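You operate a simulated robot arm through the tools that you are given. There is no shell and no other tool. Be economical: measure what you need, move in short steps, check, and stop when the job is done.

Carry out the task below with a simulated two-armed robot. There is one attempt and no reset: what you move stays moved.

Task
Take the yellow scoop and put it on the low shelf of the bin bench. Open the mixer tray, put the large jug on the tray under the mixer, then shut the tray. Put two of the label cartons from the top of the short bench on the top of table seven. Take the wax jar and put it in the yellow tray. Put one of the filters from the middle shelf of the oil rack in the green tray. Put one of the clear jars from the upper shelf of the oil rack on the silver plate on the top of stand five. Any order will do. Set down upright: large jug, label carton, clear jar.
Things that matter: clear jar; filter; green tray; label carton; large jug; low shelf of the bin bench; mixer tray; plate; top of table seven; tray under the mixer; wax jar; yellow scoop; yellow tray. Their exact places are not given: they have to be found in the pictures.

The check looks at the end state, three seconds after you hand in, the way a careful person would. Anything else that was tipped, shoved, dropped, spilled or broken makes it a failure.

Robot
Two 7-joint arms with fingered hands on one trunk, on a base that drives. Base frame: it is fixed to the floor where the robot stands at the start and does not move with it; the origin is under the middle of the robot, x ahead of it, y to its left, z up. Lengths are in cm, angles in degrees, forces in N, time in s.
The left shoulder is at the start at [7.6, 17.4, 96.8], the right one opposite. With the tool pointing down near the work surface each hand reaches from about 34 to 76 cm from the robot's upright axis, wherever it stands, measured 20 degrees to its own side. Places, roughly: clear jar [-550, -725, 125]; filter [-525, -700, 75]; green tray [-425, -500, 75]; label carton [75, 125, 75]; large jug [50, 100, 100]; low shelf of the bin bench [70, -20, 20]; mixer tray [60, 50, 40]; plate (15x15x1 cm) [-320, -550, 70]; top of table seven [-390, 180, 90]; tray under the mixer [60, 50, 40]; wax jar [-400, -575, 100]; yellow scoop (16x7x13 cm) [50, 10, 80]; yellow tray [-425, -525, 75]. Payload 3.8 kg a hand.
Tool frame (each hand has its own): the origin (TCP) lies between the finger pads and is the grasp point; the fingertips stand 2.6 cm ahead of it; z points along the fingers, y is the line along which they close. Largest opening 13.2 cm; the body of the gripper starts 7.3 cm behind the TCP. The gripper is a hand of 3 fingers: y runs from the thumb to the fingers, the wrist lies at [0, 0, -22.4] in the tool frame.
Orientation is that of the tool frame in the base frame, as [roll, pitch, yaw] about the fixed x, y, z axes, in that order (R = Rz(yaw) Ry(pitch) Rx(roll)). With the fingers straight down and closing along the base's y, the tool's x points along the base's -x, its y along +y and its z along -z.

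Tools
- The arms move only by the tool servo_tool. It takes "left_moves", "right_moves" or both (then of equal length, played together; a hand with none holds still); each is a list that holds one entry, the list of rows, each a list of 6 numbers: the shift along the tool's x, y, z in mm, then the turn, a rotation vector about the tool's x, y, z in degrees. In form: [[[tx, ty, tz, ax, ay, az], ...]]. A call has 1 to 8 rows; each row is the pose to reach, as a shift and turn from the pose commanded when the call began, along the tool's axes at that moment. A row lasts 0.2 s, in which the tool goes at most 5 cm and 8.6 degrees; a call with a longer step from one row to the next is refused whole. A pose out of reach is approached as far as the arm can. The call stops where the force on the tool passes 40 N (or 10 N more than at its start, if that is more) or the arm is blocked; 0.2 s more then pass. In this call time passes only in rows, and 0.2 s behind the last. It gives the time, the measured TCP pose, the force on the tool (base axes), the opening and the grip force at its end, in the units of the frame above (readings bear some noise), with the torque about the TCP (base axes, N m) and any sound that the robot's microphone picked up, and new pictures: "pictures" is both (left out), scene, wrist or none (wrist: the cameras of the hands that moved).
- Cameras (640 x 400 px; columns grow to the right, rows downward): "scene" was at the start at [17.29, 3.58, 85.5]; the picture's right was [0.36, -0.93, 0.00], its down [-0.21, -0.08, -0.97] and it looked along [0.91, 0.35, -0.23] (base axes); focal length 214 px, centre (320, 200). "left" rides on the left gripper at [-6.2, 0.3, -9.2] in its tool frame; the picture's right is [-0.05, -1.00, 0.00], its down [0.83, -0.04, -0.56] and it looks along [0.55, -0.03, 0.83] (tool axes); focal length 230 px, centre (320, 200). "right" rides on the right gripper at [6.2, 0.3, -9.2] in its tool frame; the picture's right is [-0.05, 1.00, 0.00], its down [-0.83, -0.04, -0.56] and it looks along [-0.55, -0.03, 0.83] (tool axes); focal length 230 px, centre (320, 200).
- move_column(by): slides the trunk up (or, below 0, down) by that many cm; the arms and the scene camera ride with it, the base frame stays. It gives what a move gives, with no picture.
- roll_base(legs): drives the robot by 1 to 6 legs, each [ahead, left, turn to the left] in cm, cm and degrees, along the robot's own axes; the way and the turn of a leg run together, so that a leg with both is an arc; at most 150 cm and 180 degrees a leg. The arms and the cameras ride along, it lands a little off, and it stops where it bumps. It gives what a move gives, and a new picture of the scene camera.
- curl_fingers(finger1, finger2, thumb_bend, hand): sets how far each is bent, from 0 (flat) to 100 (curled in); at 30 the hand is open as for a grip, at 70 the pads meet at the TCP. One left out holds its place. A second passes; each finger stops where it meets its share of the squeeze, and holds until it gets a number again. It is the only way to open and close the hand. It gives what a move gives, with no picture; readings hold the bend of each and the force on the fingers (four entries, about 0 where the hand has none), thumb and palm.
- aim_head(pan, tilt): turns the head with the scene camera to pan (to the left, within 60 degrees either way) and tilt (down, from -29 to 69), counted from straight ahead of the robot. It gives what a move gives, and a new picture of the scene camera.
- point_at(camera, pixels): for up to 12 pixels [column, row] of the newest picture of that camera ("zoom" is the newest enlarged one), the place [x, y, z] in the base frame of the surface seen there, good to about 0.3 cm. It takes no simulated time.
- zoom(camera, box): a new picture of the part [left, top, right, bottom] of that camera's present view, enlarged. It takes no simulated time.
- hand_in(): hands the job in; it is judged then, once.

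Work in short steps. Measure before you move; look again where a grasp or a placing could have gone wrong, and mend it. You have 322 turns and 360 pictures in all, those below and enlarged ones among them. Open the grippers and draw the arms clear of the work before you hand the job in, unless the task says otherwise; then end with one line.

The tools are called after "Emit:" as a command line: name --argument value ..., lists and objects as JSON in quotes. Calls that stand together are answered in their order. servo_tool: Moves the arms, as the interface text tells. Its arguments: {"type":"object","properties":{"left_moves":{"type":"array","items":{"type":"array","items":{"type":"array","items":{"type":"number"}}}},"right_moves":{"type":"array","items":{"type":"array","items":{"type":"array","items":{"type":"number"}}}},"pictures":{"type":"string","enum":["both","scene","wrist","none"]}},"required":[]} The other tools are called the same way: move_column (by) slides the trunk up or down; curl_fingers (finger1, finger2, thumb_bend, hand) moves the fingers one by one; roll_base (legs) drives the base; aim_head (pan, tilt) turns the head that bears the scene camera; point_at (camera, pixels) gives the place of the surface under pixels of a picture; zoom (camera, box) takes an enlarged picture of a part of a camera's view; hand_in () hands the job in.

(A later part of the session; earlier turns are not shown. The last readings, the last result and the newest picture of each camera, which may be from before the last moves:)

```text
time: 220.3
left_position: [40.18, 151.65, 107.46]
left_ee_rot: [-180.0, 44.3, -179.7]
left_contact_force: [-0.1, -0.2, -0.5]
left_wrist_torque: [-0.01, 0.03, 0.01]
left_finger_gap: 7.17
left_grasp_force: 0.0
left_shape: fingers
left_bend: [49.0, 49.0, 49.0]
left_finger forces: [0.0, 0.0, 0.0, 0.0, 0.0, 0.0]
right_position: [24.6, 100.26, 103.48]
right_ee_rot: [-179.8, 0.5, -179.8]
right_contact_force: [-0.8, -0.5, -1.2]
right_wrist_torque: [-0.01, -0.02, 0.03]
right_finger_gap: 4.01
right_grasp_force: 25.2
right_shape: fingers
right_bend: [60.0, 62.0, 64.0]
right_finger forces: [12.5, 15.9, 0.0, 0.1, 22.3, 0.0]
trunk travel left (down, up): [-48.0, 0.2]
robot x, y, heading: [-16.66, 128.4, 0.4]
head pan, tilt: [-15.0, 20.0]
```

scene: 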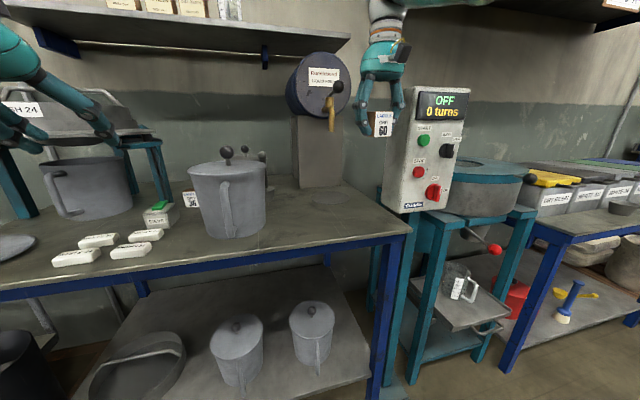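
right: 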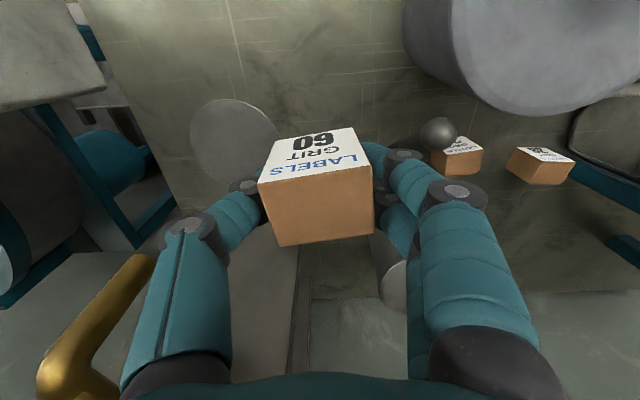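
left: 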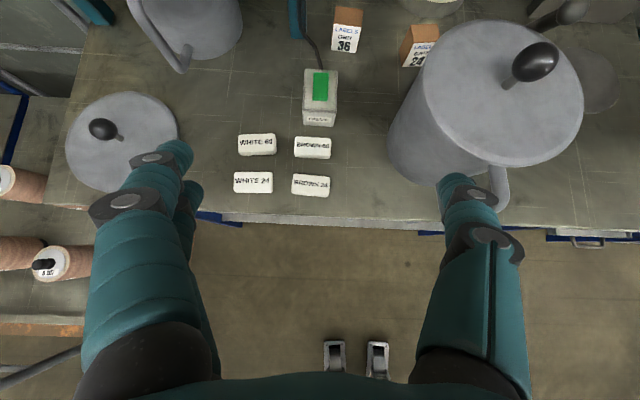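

I retract it 8 cm more, then drive the left hand to its pre-grasp.

Emit:
servo_tool --right_moves '[[[40, 0, 0, 0, 0, 0], [70, 0, 0, 0, 0, 0]]]' --pictures "none"

Emit:
roll_base --legs '[[21.5, -4, -0.4]]'

Emit:
zoom --camera "left" --box '[0, 0, 640, 400]'

```text
time: 220.9
left_position: [40.14, 151.53, 107.46]
left_ee_rot: [-179.9, 44.3, -179.8]
left_contact_force: [-0.3, 0.7, 0.1]
left_wrist_torque: [-0.01, 0.0, -0.02]
left_finger_gap: 7.2
left_grasp_force: 0.1
left_shape: fingers
left_bend: [49.0, 49.0, 49.0]
left_finger forces: [0.1, 0.1, 0.1, 0.1, 0.0, 0.1]
right_position: [17.77, 100.36, 103.35]
right_ee_rot: [-179.8, 0.3, -179.9]
right_contact_force: [-0.3, -0.1, -1.3]
right_wrist_torque: [0.0, -0.01, 0.02]
right_finger_gap: 4.02
right_grasp_force: 25.1
right_shape: fingers
right_bend: [60.0, 62.0, 64.0]
right_finger forces: [12.5, 15.8, 0.0, 0.0, 22.2, 0.0]
trunk travel left (down, up): [-48.0, 0.2]
robot x, y, heading: [-16.88, 128.41, 0.3]
head pan, tilt: [-15.0, 20.0]
```

```text
time: 222.6
left_position: [62.16, 147.14, 107.44]
left_ee_rot: [-179.9, 44.2, 179.8]
left_contact_force: [0.2, 0.4, 0.3]
left_wrist_torque: [-0.02, 0.01, 0.0]
left_finger_gap: 7.18
left_grasp_force: 0.1
left_shape: fingers
left_bend: [49.0, 49.0, 49.0]
left_finger forces: [0.0, 0.1, 0.0, 0.1, 0.0, 0.1]
right_position: [39.39, 96.08, 103.49]
right_ee_rot: [-179.8, 0.4, 179.6]
right_contact_force: [0.3, 0.2, -1.2]
right_wrist_torque: [-0.01, -0.01, -0.02]
right_finger_gap: 4.0
right_grasp_force: 25.2
right_shape: fingers
right_bend: [60.0, 62.0, 64.0]
right_finger forces: [12.5, 15.8, 0.1, 0.0, 22.1, 0.0]
trunk travel left (down, up): [-48.0, 0.2]
robot x, y, heading: [4.87, 124.04, 0.0]
head pan, tilt: [-15.0, 20.0]
```

scene: 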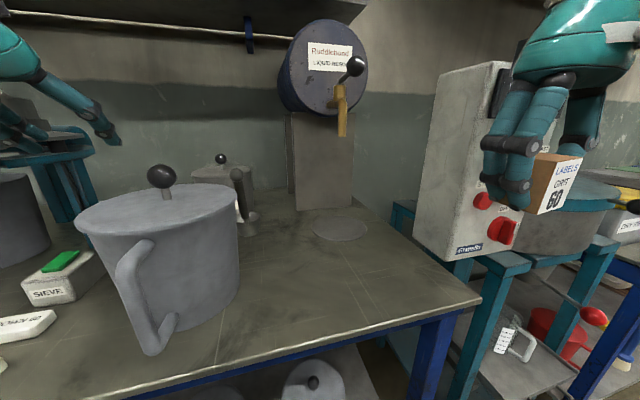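

```text
1.00 times, centred on (320, 200) of left (not enlarged: the box is as wide or as high as the picture)
```

zoom: 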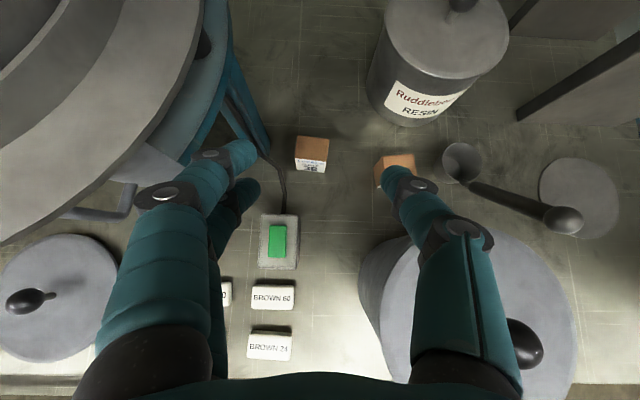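

I measure the stand's plate edge near the fingers and the can/lid relative to the thumb side.

Emit:
point_at --camera "zoom" --pixels '[[225, 60], [240, 100], [262, 145], [215, 110], [180, 60], [120, 150], [300, 150], [325, 150], [312, 165], [365, 260]]'

```text
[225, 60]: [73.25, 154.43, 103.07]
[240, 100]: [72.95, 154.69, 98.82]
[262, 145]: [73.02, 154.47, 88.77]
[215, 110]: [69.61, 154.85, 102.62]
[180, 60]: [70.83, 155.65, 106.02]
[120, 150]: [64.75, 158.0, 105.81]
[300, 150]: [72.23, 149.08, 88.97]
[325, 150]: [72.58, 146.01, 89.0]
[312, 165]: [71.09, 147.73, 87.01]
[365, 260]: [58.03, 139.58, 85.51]
```

Stand stays at y≥154.4; with the hand centred at y 147.4 the body clears it. I move onto the approach line and advance to the carton.

Emit:
servo_tool --left_moves '[[[30, 1, 10, 0, 0, 0], [63, 3, 30, 0, 0, 0], [63, 3, 75, 0, 0, 0], [63, 3, 120, 0, 0, 0], [63, 3, 160, 0, 0, 0]]]' --pictures "wrist"

```text
time: 223.8
left_position: [61.29, 152.65, 97.78]
left_ee_rot: [-179.7, 44.3, 179.9]
left_contact_force: [0.2, -0.4, -0.4]
left_wrist_torque: [0.01, 0.0, -0.01]
left_finger_gap: 7.19
left_grasp_force: 0.2
left_shape: fingers
left_bend: [49.0, 49.0, 49.0]
left_finger forces: [0.1, 0.1, 0.0, 0.0, 0.1, 0.1]
left hand out of reach, approached as far as the arm can: row 2, 3, 4, 5
right_position: [39.34, 96.08, 103.43]
right_ee_rot: [-179.8, 0.4, 179.7]
right_contact_force: [0.2, 0.0, 0.4]
right_wrist_torque: [-0.03, 0.0, -0.01]
right_finger_gap: 3.97
right_grasp_force: 25.6
right_shape: fingers
right_bend: [60.0, 62.0, 64.0]
right_finger forces: [12.5, 15.7, 0.0, 0.0, 22.2, 0.1]
trunk travel left (down, up): [-48.0, 0.2]
robot x, y, heading: [5.07, 124.51, 0.0]
head pan, tilt: [-15.0, 20.0]
```

left: 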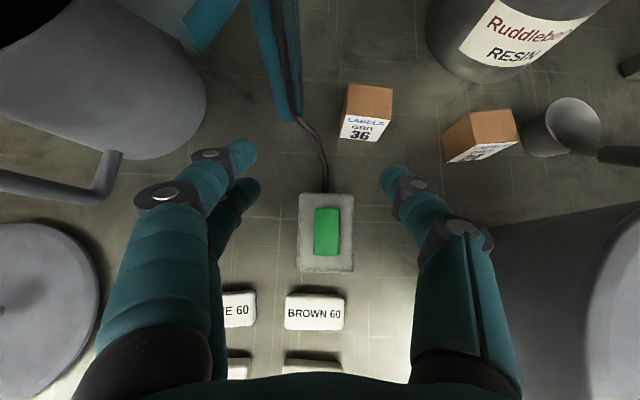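

The arm cannot reach that far with this tilt. I pull back along the tool axis, drive the base 9 cm nearer (its footprint is small), and retry.

Emit:
servo_tool --left_moves '[[[0, 0, -45, 0, 0, 0], [0, 0, -90, 0, 0, 0], [0, 0, -135, 0, 0, 0], [-20, 0, -165, 0, 0, 0]]]' --pictures "none"

Emit:
roll_base --legs '[[9, 0, 0]]'

```text
time: 224.8
left_position: [51.25, 152.63, 111.46]
left_ee_rot: [-179.9, 44.2, 179.8]
left_contact_force: [-0.4, -0.4, 0.4]
left_wrist_torque: [-0.05, 0.0, 0.0]
left_finger_gap: 7.17
left_grasp_force: 0.2
left_shape: fingers
left_bend: [49.0, 49.0, 49.0]
left_finger forces: [0.1, 0.1, 0.0, 0.0, 0.0, 0.0]
right_position: [39.21, 96.09, 103.47]
right_ee_rot: [-179.8, 0.4, 179.6]
right_contact_force: [-0.1, 0.2, -0.1]
right_wrist_torque: [0.01, -0.01, 0.0]
right_finger_gap: 4.0
right_grasp_force: 25.6
right_shape: fingers
right_bend: [60.0, 62.0, 64.0]
right_finger forces: [12.6, 15.7, 0.1, 0.0, 22.1, 0.0]
trunk travel left (down, up): [-48.0, 0.2]
robot x, y, heading: [4.81, 124.37, 0.0]
head pan, tilt: [-15.0, 20.0]
```

```text
time: 225.9
left_position: [60.15, 152.66, 111.26]
left_ee_rot: [-180.0, 44.2, 179.7]
left_contact_force: [0.9, -0.1, 0.7]
left_wrist_torque: [-0.02, 0.0, 0.01]
left_finger_gap: 7.16
left_grasp_force: 0.1
left_shape: fingers
left_bend: [49.0, 49.0, 49.0]
left_finger forces: [0.0, 0.0, 0.0, 0.0, 0.0, 0.1]
right_position: [48.1, 96.02, 103.47]
right_ee_rot: [-179.7, 0.4, 179.6]
right_contact_force: [0.4, 0.5, -0.9]
right_wrist_torque: [-0.03, 0.05, -0.01]
right_finger_gap: 4.0
right_grasp_force: 25.3
right_shape: fingers
right_bend: [60.0, 62.0, 64.0]
right_finger forces: [12.6, 15.7, 0.0, 0.0, 22.3, 0.1]
trunk travel left (down, up): [-48.0, 0.2]
robot x, y, heading: [13.63, 124.44, 0.3]
head pan, tilt: [-15.0, 20.0]
```

scene: 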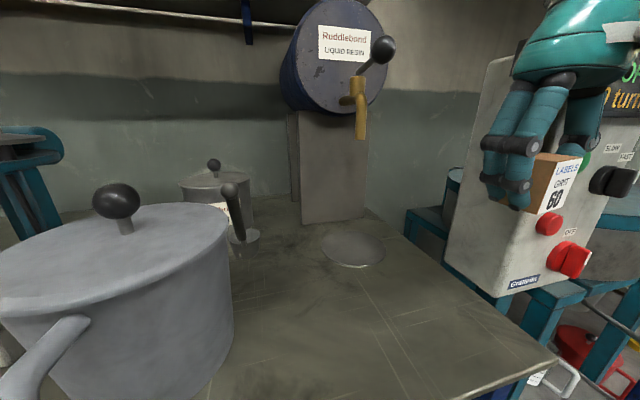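

The right hand is near the control box, so no further forward motion. I first re-sync the left hand's command with its real pose, and pull the right hand 5 cm back.

Emit:
servo_tool --left_moves '[[[2, 17, -33, 0, 0, 0], [4, 35, -66, 0, 0, 0], [7, 52, -99, 0, 0, 0]]]' --right_moves '[[[20, 0, 0, 0, 0, 0], [40, 0, 0, 0, 0, 0], [50, 0, 0, 0, 0, 0]]]' --pictures "none"

```text
time: 226.7
left_position: [52.68, 158.09, 117.85]
left_ee_rot: [-179.9, 44.1, 179.7]
left_contact_force: [0.1, -0.2, -0.2]
left_wrist_torque: [-0.01, -0.01, -0.02]
left_finger_gap: 7.16
left_grasp_force: 0.1
left_shape: fingers
left_bend: [49.0, 49.0, 49.0]
left_finger forces: [0.0, 0.0, 0.0, 0.0, 0.0, 0.0]
right_position: [43.03, 96.22, 103.5]
right_ee_rot: [-179.7, 0.3, 179.5]
right_contact_force: [0.1, 0.6, -1.2]
right_wrist_torque: [-0.01, 0.01, 0.0]
right_finger_gap: 3.99
right_grasp_force: 24.9
right_shape: fingers
right_bend: [60.0, 62.0, 64.0]
right_finger forces: [12.5, 15.5, 0.1, 0.1, 22.3, 0.0]
trunk travel left (down, up): [-48.0, 0.2]
robot x, y, heading: [13.41, 124.41, 0.2]
head pan, tilt: [-15.0, 20.0]
```

The left hand tracks again (command equals the reached pose). I go sideways to y 147.4, then onto the approach line.

Emit:
servo_tool --left_moves '[[[0, -36, 0, 0, 0, 0], [0, -72, 0, 0, 0, 0], [20, -107, 20, 0, 0, 0], [60, -107, 40, 0, 0, 0], [68, -107, 85, 0, 0, 0], [68, -107, 130, 0, 0, 0], [68, -107, 175, 0, 0, 0], [68, -107, 211, 0, 0, 0]]]' --pictures "wrist"

```text
time: 228.5
left_position: [62.79, 147.21, 97.86]
left_ee_rot: [-179.7, 44.3, 179.8]
left_contact_force: [-0.5, 0.4, -0.5]
left_wrist_torque: [0.0, 0.0, -0.01]
left_finger_gap: 7.18
left_grasp_force: 0.1
left_shape: fingers
left_bend: [49.0, 49.0, 49.0]
left_finger forces: [0.0, 0.1, 0.0, 0.1, 0.1, 0.1]
left hand out of reach, approached as far as the arm can: row 4
right_position: [43.18, 96.1, 103.42]
right_ee_rot: [-179.7, 0.3, 179.6]
right_contact_force: [-0.7, 0.8, -0.5]
right_wrist_torque: [0.02, 0.0, -0.02]
right_finger_gap: 4.0
right_grasp_force: 24.8
right_shape: fingers
right_bend: [60.0, 62.0, 64.0]
right_finger forces: [12.5, 15.2, 0.0, 0.0, 22.4, 0.0]
trunk travel left (down, up): [-48.0, 0.2]
robot x, y, heading: [13.54, 124.35, 0.0]
head pan, tilt: [-15.0, 20.0]
```

left: 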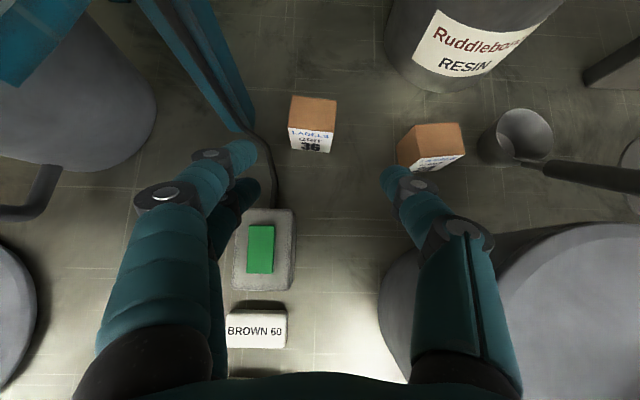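

On the line. I advance 9 cm and check.

Emit:
servo_tool --left_moves '[[[0, 2, 45, 0, 0, 0], [0, 2, 85, 0, 0, 0]]]' --pictures "wrist"

Emit:
point_at --camera "left" --pixels '[[285, 130], [330, 130], [305, 110], [230, 110], [305, 150]]'

```text
time: 229.1
left_position: [65.87, 150.58, 95.62]
left_ee_rot: [-179.8, 44.3, 179.8]
left_contact_force: [0.9, 0.2, 0.0]
left_wrist_torque: [0.01, 0.02, 0.01]
left_finger_gap: 7.15
left_grasp_force: 0.1
left_shape: fingers
left_bend: [49.0, 49.0, 49.0]
left_finger forces: [0.0, 0.0, 0.1, 0.0, 0.0, 0.0]
left hand out of reach, approached as far as the arm can: row 1, 2
right_position: [43.15, 96.09, 103.45]
right_ee_rot: [-179.7, 0.3, 179.6]
right_contact_force: [-0.9, -0.4, -1.2]
right_wrist_torque: [0.01, 0.01, 0.0]
right_finger_gap: 3.99
right_grasp_force: 24.5
right_shape: fingers
right_bend: [60.0, 62.0, 64.0]
right_finger forces: [12.5, 15.2, 0.0, 0.0, 22.3, 0.1]
trunk travel left (down, up): [-48.0, 0.2]
robot x, y, heading: [14.02, 124.56, -0.0]
head pan, tilt: [-15.0, 20.0]
```

left: 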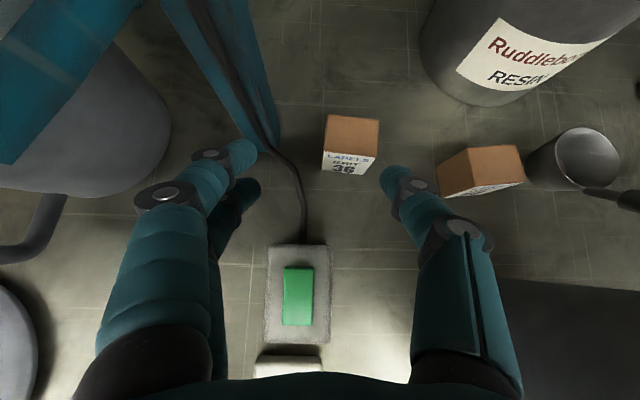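

```text
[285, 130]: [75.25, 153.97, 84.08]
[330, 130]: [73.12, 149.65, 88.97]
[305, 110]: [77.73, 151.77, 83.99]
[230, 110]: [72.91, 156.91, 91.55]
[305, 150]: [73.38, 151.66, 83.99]
```

With the tilt the arm can't reach inward; vertical worked for the right arm at the mirrored spot. I retreat and turn the left tool vertical.

Emit:
servo_tool --left_moves '[[[0, -15, -45, 0, 0, 0], [0, -35, -90, 0, 0, 0]]]' --pictures "none"

Emit:
servo_tool --left_moves '[[[0, 0, -20, 0, 7.4, 0], [0, 0, -40, 0, 14.7, 0], [0, 0, -40, 0, 22, 0], [-10, 0, -40, 0, 29.4, 0], [-20, 0, -40, 0, 36.7, 0], [-30, 0, -40, 0, 44.2, 0]]]' --pictures "wrist"

```text
time: 229.7
left_position: [59.29, 147.09, 102.11]
left_ee_rot: [180.0, 44.2, 179.9]
left_contact_force: [-0.2, 0.3, 0.0]
left_wrist_torque: [0.0, -0.05, 0.0]
left_finger_gap: 7.15
left_grasp_force: 0.0
left_shape: fingers
left_bend: [49.0, 49.0, 49.0]
left_finger forces: [0.0, 0.0, 0.0, 0.0, 0.1, 0.1]
right_position: [43.21, 96.01, 103.47]
right_ee_rot: [-179.8, 0.5, 179.7]
right_contact_force: [0.0, -0.5, -0.1]
right_wrist_torque: [-0.02, -0.03, 0.01]
right_finger_gap: 4.02
right_grasp_force: 25.1
right_shape: fingers
right_bend: [60.0, 62.0, 64.0]
right_finger forces: [12.5, 15.2, 0.0, 0.0, 22.2, 0.0]
trunk travel left (down, up): [-48.0, 0.2]
robot x, y, heading: [13.65, 124.46, -0.2]
head pan, tilt: [-15.0, 20.0]
```

```text
time: 231.1
left_position: [57.78, 147.95, 107.07]
left_ee_rot: [-179.8, 0.0, 179.7]
left_contact_force: [-0.4, -0.2, 0.4]
left_wrist_torque: [0.03, -0.01, 0.0]
left_finger_gap: 7.16
left_grasp_force: 0.1
left_shape: fingers
left_bend: [49.0, 49.0, 49.0]
left_finger forces: [0.0, 0.0, 0.0, 0.0, 0.0, 0.2]
left hand out of reach, approached as far as the arm can: row 6
right_position: [43.15, 96.23, 103.29]
right_ee_rot: [-179.8, 0.3, 179.7]
right_contact_force: [-0.4, -0.7, -0.4]
right_wrist_torque: [-0.05, -0.02, 0.02]
right_finger_gap: 4.0
right_grasp_force: 24.6
right_shape: fingers
right_bend: [60.0, 62.0, 64.0]
right_finger forces: [12.5, 15.3, 0.0, 0.0, 22.3, 0.0]
trunk travel left (down, up): [-48.0, 0.2]
robot x, y, heading: [14.25, 124.39, -0.1]
head pan, tilt: [-15.0, 20.0]
```

left: 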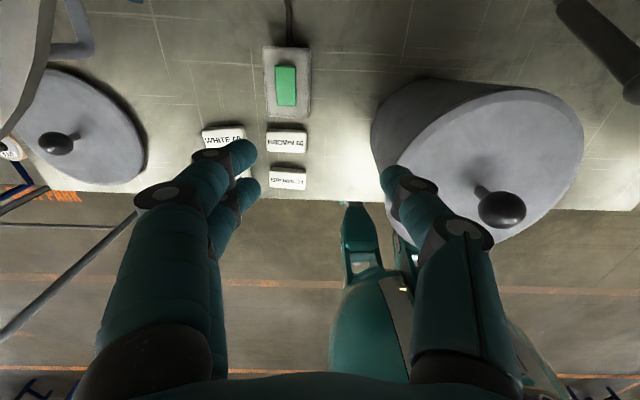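

Vertical now. I extend toward the carton while lowering a little.

Emit:
servo_tool --left_moves '[[[-40, -5, 15, 0, 0, 0], [-80, -9, 30, 0, 0, 0], [-120, -9, 45, 0, 0, 0], [-149, -9, 60, 0, 0, 0]]]' --pictures "wrist"

Emit:
point_at --camera "left" --pixels '[[350, 300], [320, 140], [345, 250]]'

```text
time: 232.1
left_position: [60.87, 153.11, 103.89]
left_ee_rot: [-179.9, 0.0, 179.7]
left_contact_force: [1.2, -0.4, -0.4]
left_wrist_torque: [0.0, 0.01, 0.02]
left_finger_gap: 7.13
left_grasp_force: 0.1
left_shape: fingers
left_bend: [49.0, 49.0, 49.0]
left_finger forces: [0.0, 0.1, 0.1, 0.1, 0.0, 0.1]
left hand out of reach, approached as far as the arm can: row 1, 2, 3, 4
right_position: [43.1, 95.99, 103.53]
right_ee_rot: [-179.7, 0.4, 179.7]
right_contact_force: [-0.2, -1.2, -0.8]
right_wrist_torque: [0.02, 0.02, -0.02]
right_finger_gap: 4.0
right_grasp_force: 25.1
right_shape: fingers
right_bend: [60.0, 62.0, 64.0]
right_finger forces: [12.5, 15.2, 0.0, 0.2, 22.2, 0.0]
trunk travel left (down, up): [-48.0, 0.2]
robot x, y, heading: [13.96, 124.49, -0.0]
head pan, tilt: [-15.0, 20.0]
```

left: 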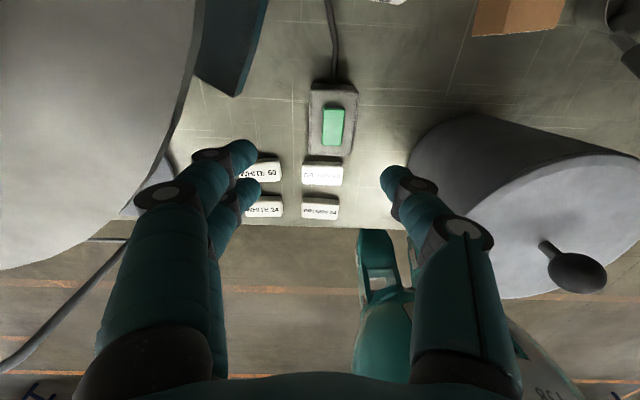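

```text
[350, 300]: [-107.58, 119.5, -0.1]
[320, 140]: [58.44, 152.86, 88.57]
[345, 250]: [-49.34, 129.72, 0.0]
```

The left arm is hemmed in here. Driving is cheap, so I'll deliver carton 60 now and come back for the second with the right hand. I back off and turn around to look toward table seven.

Emit:
roll_base --legs '[[-50, 0, 0], [0, 0, 170]]'

Emit:
aim_head --pan 0 --tilt 12

```text
time: 241.9
left_position: [-89.57, 106.32, 103.95]
left_ee_rot: [-179.9, 0.1, -12.5]
left_contact_force: [-0.5, 0.2, -0.5]
left_wrist_torque: [0.0, 0.03, -0.01]
left_finger_gap: 7.15
left_grasp_force: 0.1
left_shape: fingers
left_bend: [49.0, 49.0, 49.0]
left_finger forces: [0.0, 0.1, 0.0, 0.0, 0.0, 0.0]
right_position: [-60.21, 158.34, 103.36]
right_ee_rot: [-179.8, 0.5, -12.6]
right_contact_force: [0.4, 0.7, -0.6]
right_wrist_torque: [0.0, 0.0, -0.02]
right_finger_gap: 3.96
right_grasp_force: 24.1
right_shape: fingers
right_bend: [60.0, 62.0, 64.0]
right_finger forces: [11.7, 14.9, 0.0, 0.0, 21.5, 0.1]
trunk travel left (down, up): [-48.0, 0.2]
robot x, y, heading: [-37.37, 124.6, 167.6]
head pan, tilt: [-15.0, 20.0]
```

scene: 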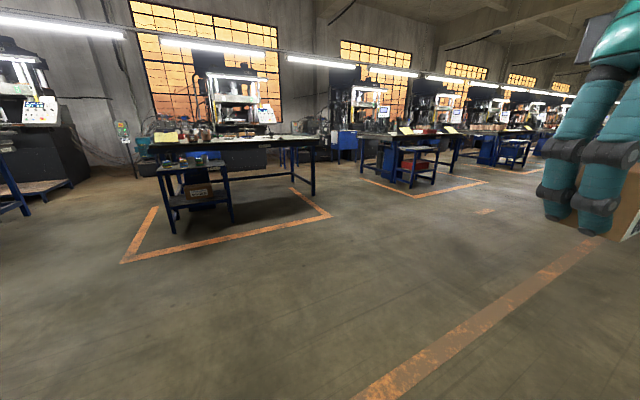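

```text
time: 242.7
left_position: [-89.67, 106.4, 104.0]
left_ee_rot: [-179.9, 0.1, -12.5]
left_contact_force: [-0.2, 0.8, -1.6]
left_wrist_torque: [-0.03, 0.04, 0.01]
left_finger_gap: 7.16
left_grasp_force: 0.1
left_shape: fingers
left_bend: [49.0, 49.0, 49.0]
left_finger forces: [0.0, 0.0, 0.1, 0.1, 0.1, 0.0]
right_position: [-60.31, 158.27, 103.42]
right_ee_rot: [-179.7, 0.4, -12.6]
right_contact_force: [-0.6, 0.1, -0.8]
right_wrist_torque: [-0.02, 0.03, 0.03]
right_finger_gap: 3.96
right_grasp_force: 24.0
right_shape: fingers
right_bend: [60.0, 62.0, 64.0]
right_finger forces: [11.7, 14.9, 0.0, 0.0, 21.5, 0.0]
trunk travel left (down, up): [-48.0, 0.2]
robot x, y, heading: [-37.35, 124.36, 167.6]
head pan, tilt: [0.0, 12.0]
```

scene: 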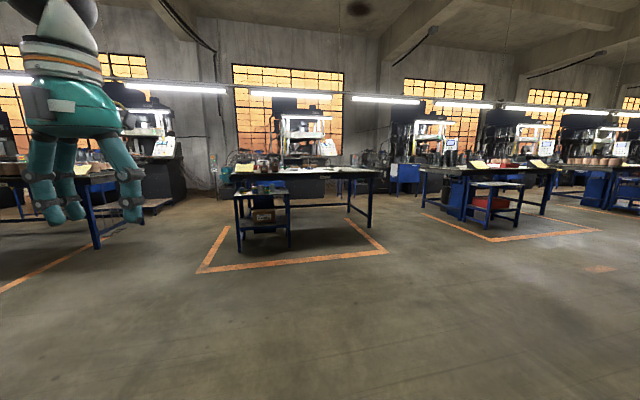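

Table seven should be the table dead ahead at (300,172). I measure it and zoom.

Emit:
zoom --camera "scene" --box '[200, 110, 400, 270]'

Emit:
point_at --camera "zoom" --pixels '[[480, 182], [400, 195], [150, 195], [560, 195], [440, 172], [370, 180], [480, 350], [210, 265]]'

```text
2.50 times, centred on (300, 190) of scene
```

zoom: 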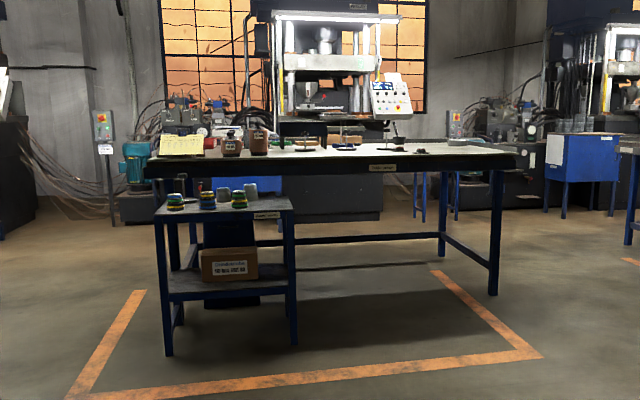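

```text
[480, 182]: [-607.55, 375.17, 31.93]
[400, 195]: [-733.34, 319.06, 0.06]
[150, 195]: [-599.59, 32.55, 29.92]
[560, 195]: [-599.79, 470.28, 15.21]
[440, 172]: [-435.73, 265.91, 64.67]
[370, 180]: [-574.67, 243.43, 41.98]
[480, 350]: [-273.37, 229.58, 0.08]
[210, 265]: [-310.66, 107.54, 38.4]
```

Emit:
zoom --camera "scene" --box '[240, 155, 370, 205]'

Emit:
point_at --camera "zoom" --pixels '[[300, 85], [500, 83], [620, 78], [560, 62], [450, 72], [350, 70], [120, 60], [560, 85], [100, 165]]'

```text
4.92 times, centred on (305, 180) of scene
```

zoom: 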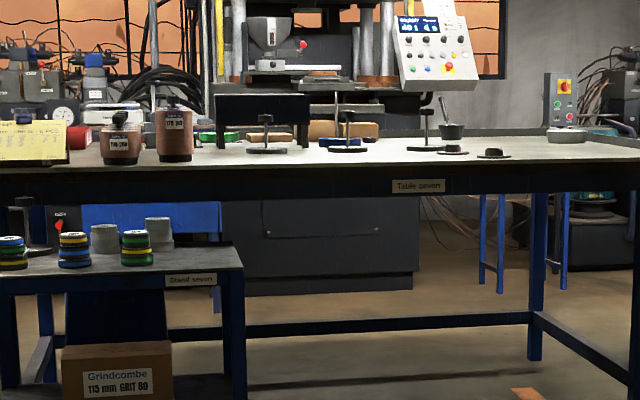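

```text
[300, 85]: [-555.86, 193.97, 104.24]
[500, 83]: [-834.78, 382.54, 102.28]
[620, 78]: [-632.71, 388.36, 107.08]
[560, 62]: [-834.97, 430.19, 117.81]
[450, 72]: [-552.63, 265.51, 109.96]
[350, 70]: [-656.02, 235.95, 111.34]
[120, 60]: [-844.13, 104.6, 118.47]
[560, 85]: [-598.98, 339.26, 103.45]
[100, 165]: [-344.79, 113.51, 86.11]
```

It is "Table seven". I measure its top surface.

Emit:
point_at --camera "zoom" --pixels '[[590, 155], [590, 168], [400, 168], [250, 165], [330, 160], [420, 160], [540, 160], [430, 180], [20, 180], [630, 170], [490, 152]]'

```text
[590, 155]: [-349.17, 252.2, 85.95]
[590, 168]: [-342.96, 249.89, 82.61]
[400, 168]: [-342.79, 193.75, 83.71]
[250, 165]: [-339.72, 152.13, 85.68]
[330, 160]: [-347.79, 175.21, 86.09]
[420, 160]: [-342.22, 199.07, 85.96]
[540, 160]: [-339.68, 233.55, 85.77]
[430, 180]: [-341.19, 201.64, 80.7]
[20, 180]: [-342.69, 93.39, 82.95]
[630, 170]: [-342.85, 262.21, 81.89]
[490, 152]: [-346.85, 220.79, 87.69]
```

Top is z≈86, front edge x≈-340, free near (-352,240). I drive there: face 180°, stopping ~30 cm short.

Emit:
roll_base --legs '[[0, 0, 12.4], [115, -45, 0], [105, -42, 0]]'

Emit:
servo_tool --right_moves '[[[-45, 0, 0, 0, 0, 0], [-90, 0, 0, 0, 0, 0], [-135, 0, 0, 0, 0, 0], [-180, 0, 0, 0, 0, 0], [-220, 0, 0, 0, 0, 0], [-260, 0, 0, 0, 0, 0]]]' --pictures "wrist"

```text
time: 255.1
left_position: [-303.42, 180.32, 103.95]
left_ee_rot: [-179.9, 0.1, 0.1]
left_contact_force: [-0.1, 0.2, -0.4]
left_wrist_torque: [0.0, 0.0, -0.02]
left_finger_gap: 7.13
left_grasp_force: 0.1
left_shape: fingers
left_bend: [49.0, 49.0, 49.0]
left_finger forces: [0.0, 0.1, 0.1, 0.0, 0.1, 0.0]
right_position: [-285.93, 237.36, 103.46]
right_ee_rot: [-179.7, 0.4, 0.0]
right_contact_force: [0.2, -0.5, -0.4]
right_wrist_torque: [0.01, 0.03, -0.01]
right_finger_gap: 3.93
right_grasp_force: 23.7
right_shape: fingers
right_bend: [60.0, 62.0, 64.0]
right_finger forces: [11.7, 14.7, 0.1, 0.1, 21.4, 0.0]
trunk travel left (down, up): [-48.0, 0.2]
robot x, y, heading: [-256.24, 209.13, -179.8]
head pan, tilt: [0.0, 12.0]
```

scene: 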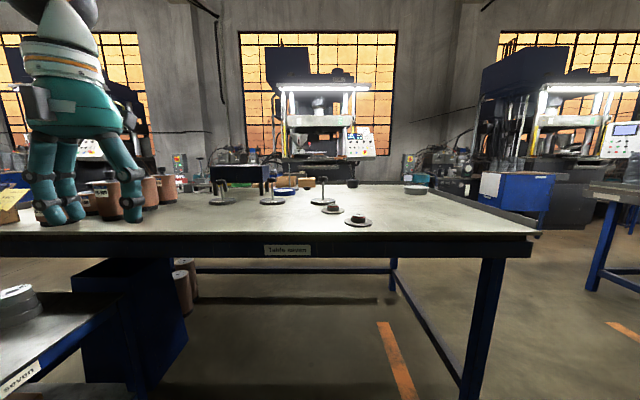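

```text
time: 256.4
left_position: [-303.38, 180.13, 103.84]
left_ee_rot: [-180.0, 0.0, 0.1]
left_contact_force: [0.3, 0.2, -1.1]
left_wrist_torque: [0.01, 0.01, 0.02]
left_finger_gap: 7.16
left_grasp_force: 0.0
left_shape: fingers
left_bend: [49.0, 49.0, 49.0]
left_finger forces: [0.0, 0.0, 0.0, 0.0, 0.0, 0.0]
right_position: [-312.05, 237.23, 103.74]
right_ee_rot: [-179.7, 0.4, 0.1]
right_contact_force: [0.7, -0.3, -1.0]
right_wrist_torque: [0.01, -0.03, -0.02]
right_finger_gap: 3.94
right_grasp_force: 23.7
right_shape: fingers
right_bend: [60.0, 62.0, 64.0]
right_finger forces: [11.7, 15.0, 0.1, 0.1, 21.6, 0.1]
trunk travel left (down, up): [-48.0, 0.2]
robot x, y, heading: [-256.14, 209.12, -179.9]
head pan, tilt: [0.0, 12.0]
```

right: 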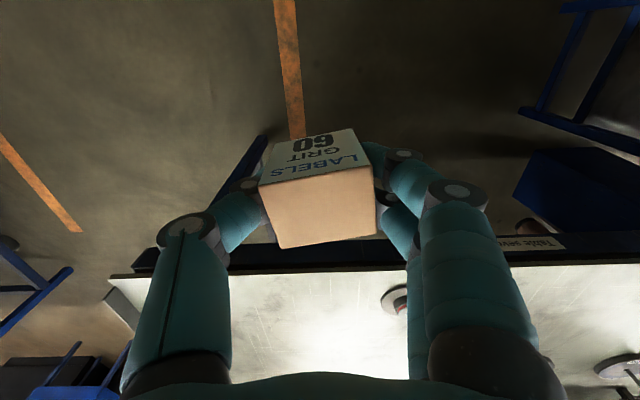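

Emit:
point_at --camera "scene" --pixels '[[358, 220], [440, 220], [440, 205], [450, 235], [520, 230], [332, 209], [400, 225]]'

```text
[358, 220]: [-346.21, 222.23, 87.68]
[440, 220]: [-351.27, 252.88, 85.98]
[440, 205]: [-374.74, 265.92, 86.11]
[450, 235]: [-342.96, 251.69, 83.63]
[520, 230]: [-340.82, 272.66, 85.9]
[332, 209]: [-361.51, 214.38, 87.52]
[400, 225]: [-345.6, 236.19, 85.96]
```

I place it at about (-355,245): retract the left hand, drive ahead 40 and shift 8 cm right.

Emit:
servo_tool --left_moves '[[[40, 0, -20, 0, 0, 0], [80, 0, -40, 0, 0, 0], [120, 0, -60, 0, 0, 0]]]' --pictures "none"

Emit:
roll_base --legs '[[41, -8, 0]]'

Emit:
servo_tool --right_moves '[[[0, 0, 45, 0, 0, 0], [0, 0, 90, 0, 0, 0], [0, 0, 120, 0, 0, 0], [0, 0, 132, 0, 0, 0], [0, 0, 137, 0, 0, 0], [0, 0, 141, 0, 0, 0]]]' --pictures "wrist"

```text
time: 257.2
left_position: [-291.16, 180.22, 109.94]
left_ee_rot: [-179.8, 0.1, 0.1]
left_contact_force: [0.7, 0.5, -0.1]
left_wrist_torque: [0.0, 0.03, -0.01]
left_finger_gap: 7.14
left_grasp_force: 0.0
left_shape: fingers
left_bend: [49.0, 49.0, 49.0]
left_finger forces: [0.0, 0.0, 0.0, 0.0, 0.0, 0.1]
right_position: [-311.88, 237.45, 103.74]
right_ee_rot: [-179.8, 0.6, -0.1]
right_contact_force: [0.0, 0.5, -1.2]
right_wrist_torque: [0.02, 0.03, -0.01]
right_finger_gap: 3.94
right_grasp_force: 24.2
right_shape: fingers
right_bend: [60.0, 62.0, 64.0]
right_finger forces: [11.6, 14.9, 0.0, 0.0, 21.5, 0.1]
trunk travel left (down, up): [-48.0, 0.2]
robot x, y, heading: [-256.36, 209.21, -179.7]
head pan, tilt: [0.0, 12.0]
```

```text
time: 259.8
left_position: [-331.44, 187.66, 110.01]
left_ee_rot: [-179.9, 0.0, 0.2]
left_contact_force: [-0.2, -0.7, 0.0]
left_wrist_torque: [0.02, 0.02, 0.0]
left_finger_gap: 7.16
left_grasp_force: 0.1
left_shape: fingers
left_bend: [49.0, 49.0, 49.0]
left_finger forces: [0.0, 0.0, 0.1, 0.0, 0.1, 0.1]
right_position: [-352.25, 244.81, 103.67]
right_ee_rot: [-179.8, 0.5, 0.1]
right_contact_force: [-0.1, 0.7, -1.6]
right_wrist_torque: [-0.01, 0.01, 0.05]
right_finger_gap: 3.96
right_grasp_force: 24.2
right_shape: fingers
right_bend: [60.0, 62.0, 64.0]
right_finger forces: [11.7, 15.0, 0.0, 0.0, 21.5, 0.1]
trunk travel left (down, up): [-48.0, 0.2]
robot x, y, heading: [-296.42, 216.58, -179.6]
head pan, tilt: [0.0, 12.0]
```

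scene: 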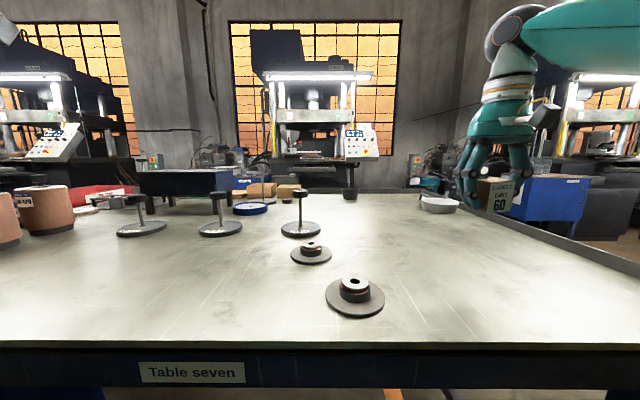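

```text
time: 261.2
left_position: [-331.5, 187.75, 109.92]
left_ee_rot: [-179.9, 0.2, 0.2]
left_contact_force: [-0.3, -0.6, 0.3]
left_wrist_torque: [0.01, 0.05, 0.01]
left_finger_gap: 7.19
left_grasp_force: 0.0
left_shape: fingers
left_bend: [49.0, 49.0, 49.0]
left_finger forces: [0.0, 0.0, 0.0, 0.0, 0.0, 0.1]
right_position: [-352.35, 244.8, 89.55]
right_ee_rot: [-179.7, 0.5, 0.1]
right_contact_force: [-0.6, -0.8, -1.0]
right_wrist_torque: [-0.01, 0.04, 0.01]
right_finger_gap: 3.96
right_grasp_force: 24.6
right_shape: fingers
right_bend: [60.0, 62.0, 64.0]
right_finger forces: [11.8, 15.3, 0.0, 0.1, 21.5, 0.1]
trunk travel left (down, up): [-48.0, 0.2]
robot x, y, heading: [-296.53, 217.13, -179.5]
head pan, tilt: [0.0, 12.0]
```

right: 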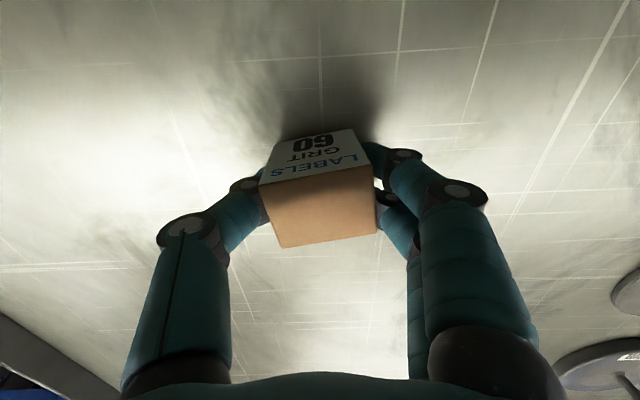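

No contact yet; a few mm more.

Emit:
servo_tool --right_moves '[[[0, 0, 3, 0, 0, 0], [0, 0, 5, 0, 0, 0], [0, 0, 7, 0, 0, 0], [0, 0, 9, 0, 0, 0]]]' --pictures "none"

Emit:
curl_fingers --hand "right" --finger1 45 --finger2 45 --thumb_bend 45

Emit:
zoom --camera "right" --box '[160, 50, 480, 250]'

```text
time: 262.2
left_position: [-331.27, 187.75, 110.14]
left_ee_rot: [-179.8, 0.2, 0.1]
left_contact_force: [-0.6, 0.2, -0.3]
left_wrist_torque: [0.03, -0.01, 0.01]
left_finger_gap: 7.15
left_grasp_force: 0.0
left_shape: fingers
left_bend: [49.0, 49.0, 49.0]
left_finger forces: [0.0, 0.1, 0.0, 0.0, 0.1, 0.1]
right_position: [-352.25, 244.8, 89.19]
right_ee_rot: [-179.8, 0.9, 0.1]
right_contact_force: [0.9, -0.6, 19.3]
right_wrist_torque: [-0.49, -0.11, 0.0]
right_finger_gap: 3.9
right_grasp_force: 29.8
right_shape: fingers
right_bend: [63.0, 64.0, 64.0]
right_finger forces: [19.6, 16.2, 0.0, 0.0, 23.9, 0.0]
trunk travel left (down, up): [-48.0, 0.2]
robot x, y, heading: [-296.42, 216.52, -179.8]
head pan, tilt: [0.0, 12.0]
```

```text
time: 263.2
left_position: [-331.15, 187.74, 110.08]
left_ee_rot: [-179.8, 0.2, 0.3]
left_contact_force: [0.4, 1.2, -0.6]
left_wrist_torque: [0.02, -0.02, 0.01]
left_finger_gap: 7.13
left_grasp_force: 0.0
left_shape: fingers
left_bend: [49.0, 49.0, 49.0]
left_finger forces: [0.1, 0.0, 0.0, 0.0, 0.0, 0.0]
right_position: [-352.31, 244.88, 89.25]
right_ee_rot: [-179.9, 1.0, 0.1]
right_contact_force: [-2.7, 6.0, 34.8]
right_wrist_torque: [-1.15, -0.29, -0.04]
right_finger_gap: 7.35
right_grasp_force: 17.1
right_shape: fingers
right_bend: [57.0, 46.0, 45.0]
right_finger forces: [28.4, 5.3, 0.0, 0.0, 0.6, 0.0]
trunk travel left (down, up): [-48.0, 0.2]
robot x, y, heading: [-296.59, 217.36, -179.8]
head pan, tilt: [0.0, 12.0]
```

```text
2.00 times, centred on (320, 150) of right
```

zoom: 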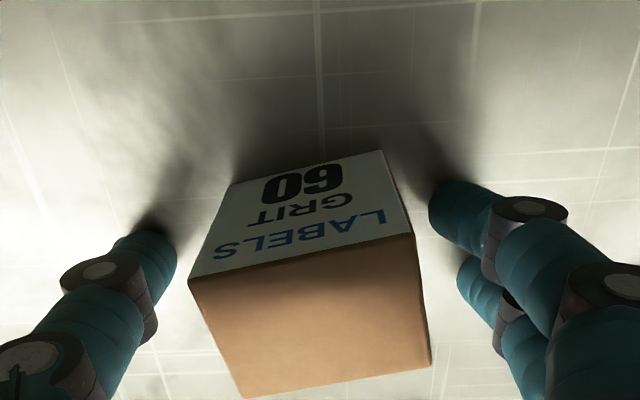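

Carton stands; a fingertip presses the table, so I raise the hand and back away.

Emit:
servo_tool --right_moves '[[[0, 0, -15, 0, 0, 0], [0, 0, -60, 0, 0, 0], [0, 0, -110, 0, 0, 0], [0, 0, -150, 0, 0, 0]]]' --pictures "both"

```text
time: 264.2
left_position: [-331.39, 187.76, 109.98]
left_ee_rot: [-179.8, 0.0, 0.2]
left_contact_force: [0.8, -1.0, 0.3]
left_wrist_torque: [-0.03, 0.03, 0.0]
left_finger_gap: 7.13
left_grasp_force: 0.0
left_shape: fingers
left_bend: [49.0, 49.0, 49.0]
left_finger forces: [0.0, 0.1, 0.0, 0.1, 0.0, 0.1]
right_position: [-352.41, 244.96, 103.66]
right_ee_rot: [-179.6, 0.4, 0.1]
right_contact_force: [0.1, -0.2, 0.4]
right_wrist_torque: [-0.01, 0.02, 0.0]
right_finger_gap: 8.43
right_grasp_force: 0.0
right_shape: fingers
right_bend: [45.0, 45.0, 45.0]
right_finger forces: [0.0, 0.1, 0.0, 0.0, 0.0, 0.0]
trunk travel left (down, up): [-48.0, 0.2]
robot x, y, heading: [-296.8, 216.48, -179.6]
head pan, tilt: [0.0, 12.0]
```

scene: 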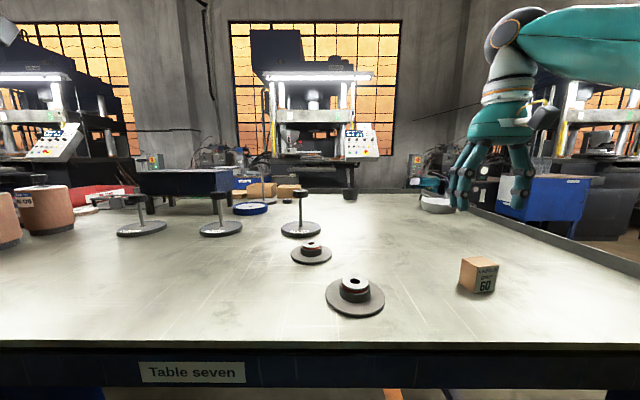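
right: 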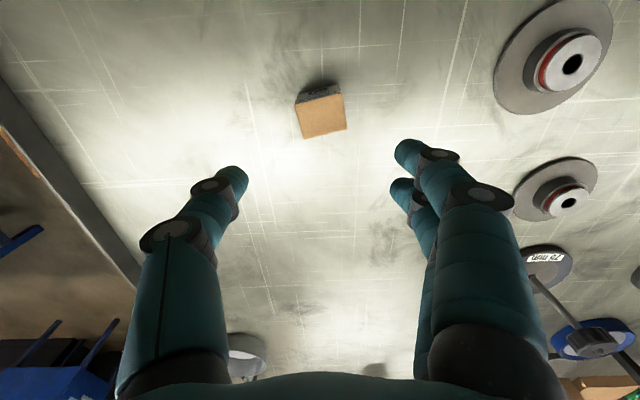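

Carton 60 stands on table seven. I return the left arm to its high rest pose and drive back to the short bench, this time for carton 24 with the right hand.

Emit:
servo_tool --left_moves '[[[0, 30, -35, 0, 0, 0], [0, 60, -70, 0, 0, 0], [0, 90, -100, 0, 0, 0], [0, 120, -130, 0, 0, 0], [0, 145, -152, 0, 0, 0]]]' --pictures "none"

Emit:
roll_base --legs '[[-45, 0, 0], [0, 0, 180], [108, -28, 0], [108, -28, 0]]'

```text
time: 265.4
left_position: [-331.22, 173.17, 124.94]
left_ee_rot: [-180.0, 0.2, 0.0]
left_contact_force: [0.2, -0.5, 0.4]
left_wrist_torque: [0.03, 0.01, -0.01]
left_finger_gap: 7.15
left_grasp_force: 0.1
left_shape: fingers
left_bend: [49.0, 49.0, 49.0]
left_finger forces: [0.0, 0.1, 0.1, 0.0, 0.1, 0.0]
right_position: [-352.47, 245.05, 103.52]
right_ee_rot: [-179.8, 0.4, 0.2]
right_contact_force: [1.1, 0.4, -1.3]
right_wrist_torque: [0.0, 0.02, 0.01]
right_finger_gap: 8.45
right_grasp_force: 0.1
right_shape: fingers
right_bend: [45.0, 45.0, 45.0]
right_finger forces: [0.0, 0.1, 0.0, 0.0, 0.0, 0.0]
trunk travel left (down, up): [-48.0, 0.2]
robot x, y, heading: [-296.35, 216.74, -179.6]
head pan, tilt: [0.0, 12.0]
```

```text
time: 286.1
left_position: [-0.41, 208.48, 124.95]
left_ee_rot: [-179.9, 0.1, -178.7]
left_contact_force: [0.2, -0.5, 0.5]
left_wrist_torque: [0.01, -0.02, 0.01]
left_finger_gap: 7.17
left_grasp_force: 0.1
left_shape: fingers
left_bend: [49.0, 49.0, 49.0]
left_finger forces: [0.1, 0.1, 0.0, 0.1, 0.1, 0.0]
right_position: [22.01, 137.1, 103.52]
right_ee_rot: [-179.8, 0.6, -178.9]
right_contact_force: [-1.4, -0.5, -0.1]
right_wrist_torque: [0.0, -0.01, -0.01]
right_finger_gap: 8.46
right_grasp_force: 0.0
right_shape: fingers
right_bend: [45.0, 45.0, 45.0]
right_finger forces: [0.1, 0.1, 0.1, 0.0, 0.0, 0.0]
trunk travel left (down, up): [-48.0, 0.2]
robot x, y, heading: [-34.64, 164.34, 1.4]
head pan, tilt: [0.0, 12.0]
```

scene: 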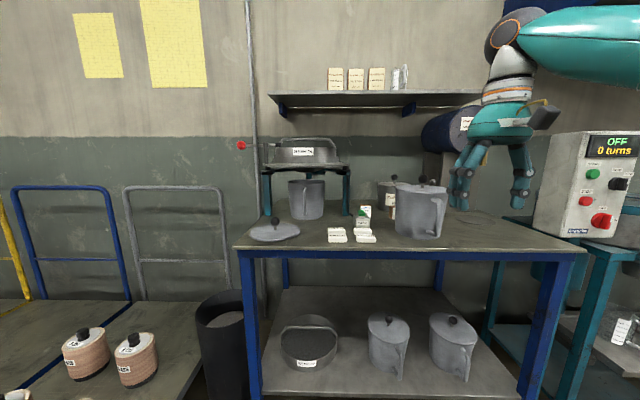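

Carton 36 avoids passing over the can, so I take that one: align at y≈147 and approach to x≈47 first.

Emit:
curl_fingers --hand "right" --finger1 49 --finger2 49 --thumb_bend 49

Emit:
roll_base --legs '[[0, 10, -1.4], [28, 0, 0]]'

Emit:
zoom --camera "right" --box '[0, 0, 640, 400]'

```text
time: 287.1
left_position: [-0.4, 208.41, 124.95]
left_ee_rot: [-179.9, 0.0, -178.8]
left_contact_force: [-0.3, -0.4, 0.8]
left_wrist_torque: [-0.03, 0.0, -0.04]
left_finger_gap: 7.13
left_grasp_force: 0.0
left_shape: fingers
left_bend: [49.0, 49.0, 49.0]
left_finger forces: [0.1, 0.1, 0.0, 0.0, 0.0, 0.0]
right_position: [21.93, 137.0, 103.53]
right_ee_rot: [-179.9, 0.4, -178.8]
right_contact_force: [0.0, 0.0, 0.2]
right_wrist_torque: [-0.05, -0.02, 0.04]
right_finger_gap: 7.17
right_grasp_force: 0.1
right_shape: fingers
right_bend: [49.0, 49.0, 49.0]
right_finger forces: [0.1, 0.1, 0.0, 0.0, 0.0, 0.0]
trunk travel left (down, up): [-48.0, 0.2]
robot x, y, heading: [-34.53, 164.2, 1.2]
head pan, tilt: [0.0, 12.0]
```

```text
time: 290.2
left_position: [28.21, 217.1, 124.99]
left_ee_rot: [-179.9, 0.1, 179.5]
left_contact_force: [0.6, -0.3, 1.3]
left_wrist_torque: [0.03, -0.03, 0.01]
left_finger_gap: 7.13
left_grasp_force: 0.0
left_shape: fingers
left_bend: [49.0, 49.0, 49.0]
left_finger forces: [0.1, 0.1, 0.1, 0.0, 0.0, 0.0]
right_position: [48.39, 145.02, 103.62]
right_ee_rot: [-179.8, 0.5, 179.3]
right_contact_force: [-0.3, 0.0, -0.4]
right_wrist_torque: [-0.01, 0.0, -0.01]
right_finger_gap: 7.21
right_grasp_force: 0.1
right_shape: fingers
right_bend: [49.0, 49.0, 49.0]
right_finger forces: [0.0, 0.0, 0.0, 0.0, 0.0, 0.1]
trunk travel left (down, up): [-48.0, 0.2]
robot x, y, heading: [-6.98, 173.87, -0.4]
head pan, tilt: [0.0, 12.0]
```

scene: 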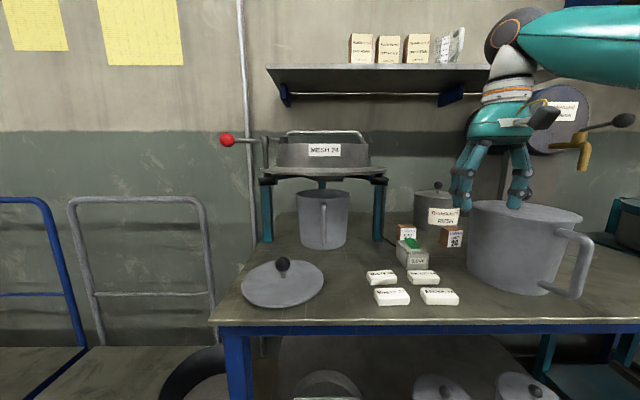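

```text
1.00 times, centred on (320, 200) of right (not enlarged: the box is as wide or as high as the picture)
```

zoom: 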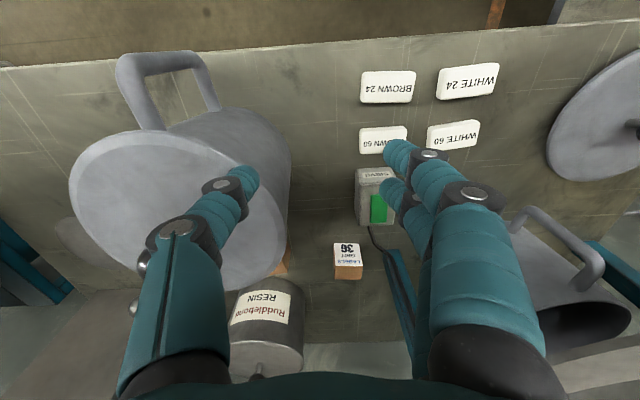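

I shift left 2.3 cm away from the can and go ahead 13 cm.

Emit:
roll_base --legs '[[0, 2.3, 0.4], [14, 0, 0]]'

Emit:
zoom --camera "right" --box '[0, 0, 640, 400]'

Emit:
point_at --camera "zoom" --pixels '[[325, 175], [345, 175], [400, 150], [335, 165]]'

```text
time: 292.0
left_position: [41.73, 219.5, 124.98]
left_ee_rot: [-179.8, 0.2, 179.7]
left_contact_force: [0.5, -0.7, 0.9]
left_wrist_torque: [-0.02, -0.03, -0.03]
left_finger_gap: 7.15
left_grasp_force: 0.0
left_shape: fingers
left_bend: [49.0, 49.0, 49.0]
left_finger forces: [0.0, 0.1, 0.0, 0.0, 0.1, 0.0]
right_position: [62.27, 147.59, 103.49]
right_ee_rot: [-179.8, 0.5, 179.6]
right_contact_force: [0.2, 0.3, -0.4]
right_wrist_torque: [-0.01, -0.01, 0.01]
right_finger_gap: 7.19
right_grasp_force: 0.0
right_shape: fingers
right_bend: [49.0, 49.0, 49.0]
right_finger forces: [0.0, 0.0, 0.0, 0.0, 0.0, 0.0]
trunk travel left (down, up): [-48.0, 0.2]
robot x, y, heading: [6.53, 176.35, -0.0]
head pan, tilt: [0.0, 12.0]
```

scene: 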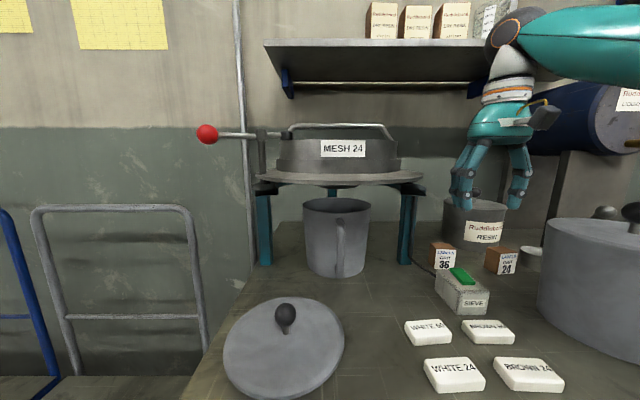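

```text
1.00 times, centred on (320, 200) of right (not enlarged: the box is as wide or as high as the picture)
```

zoom: 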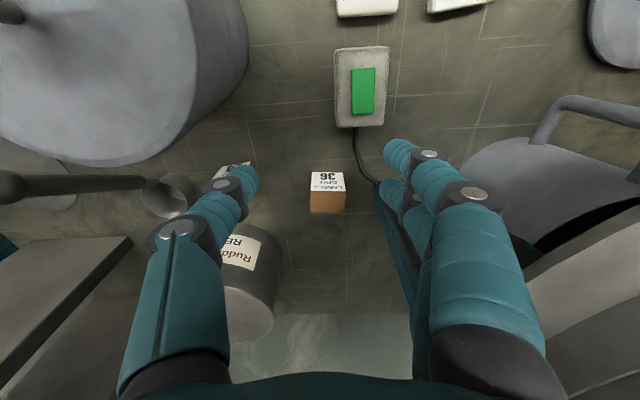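

```text
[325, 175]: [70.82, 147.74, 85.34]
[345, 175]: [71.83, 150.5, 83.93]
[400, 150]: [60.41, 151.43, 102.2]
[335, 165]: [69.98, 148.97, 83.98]
```

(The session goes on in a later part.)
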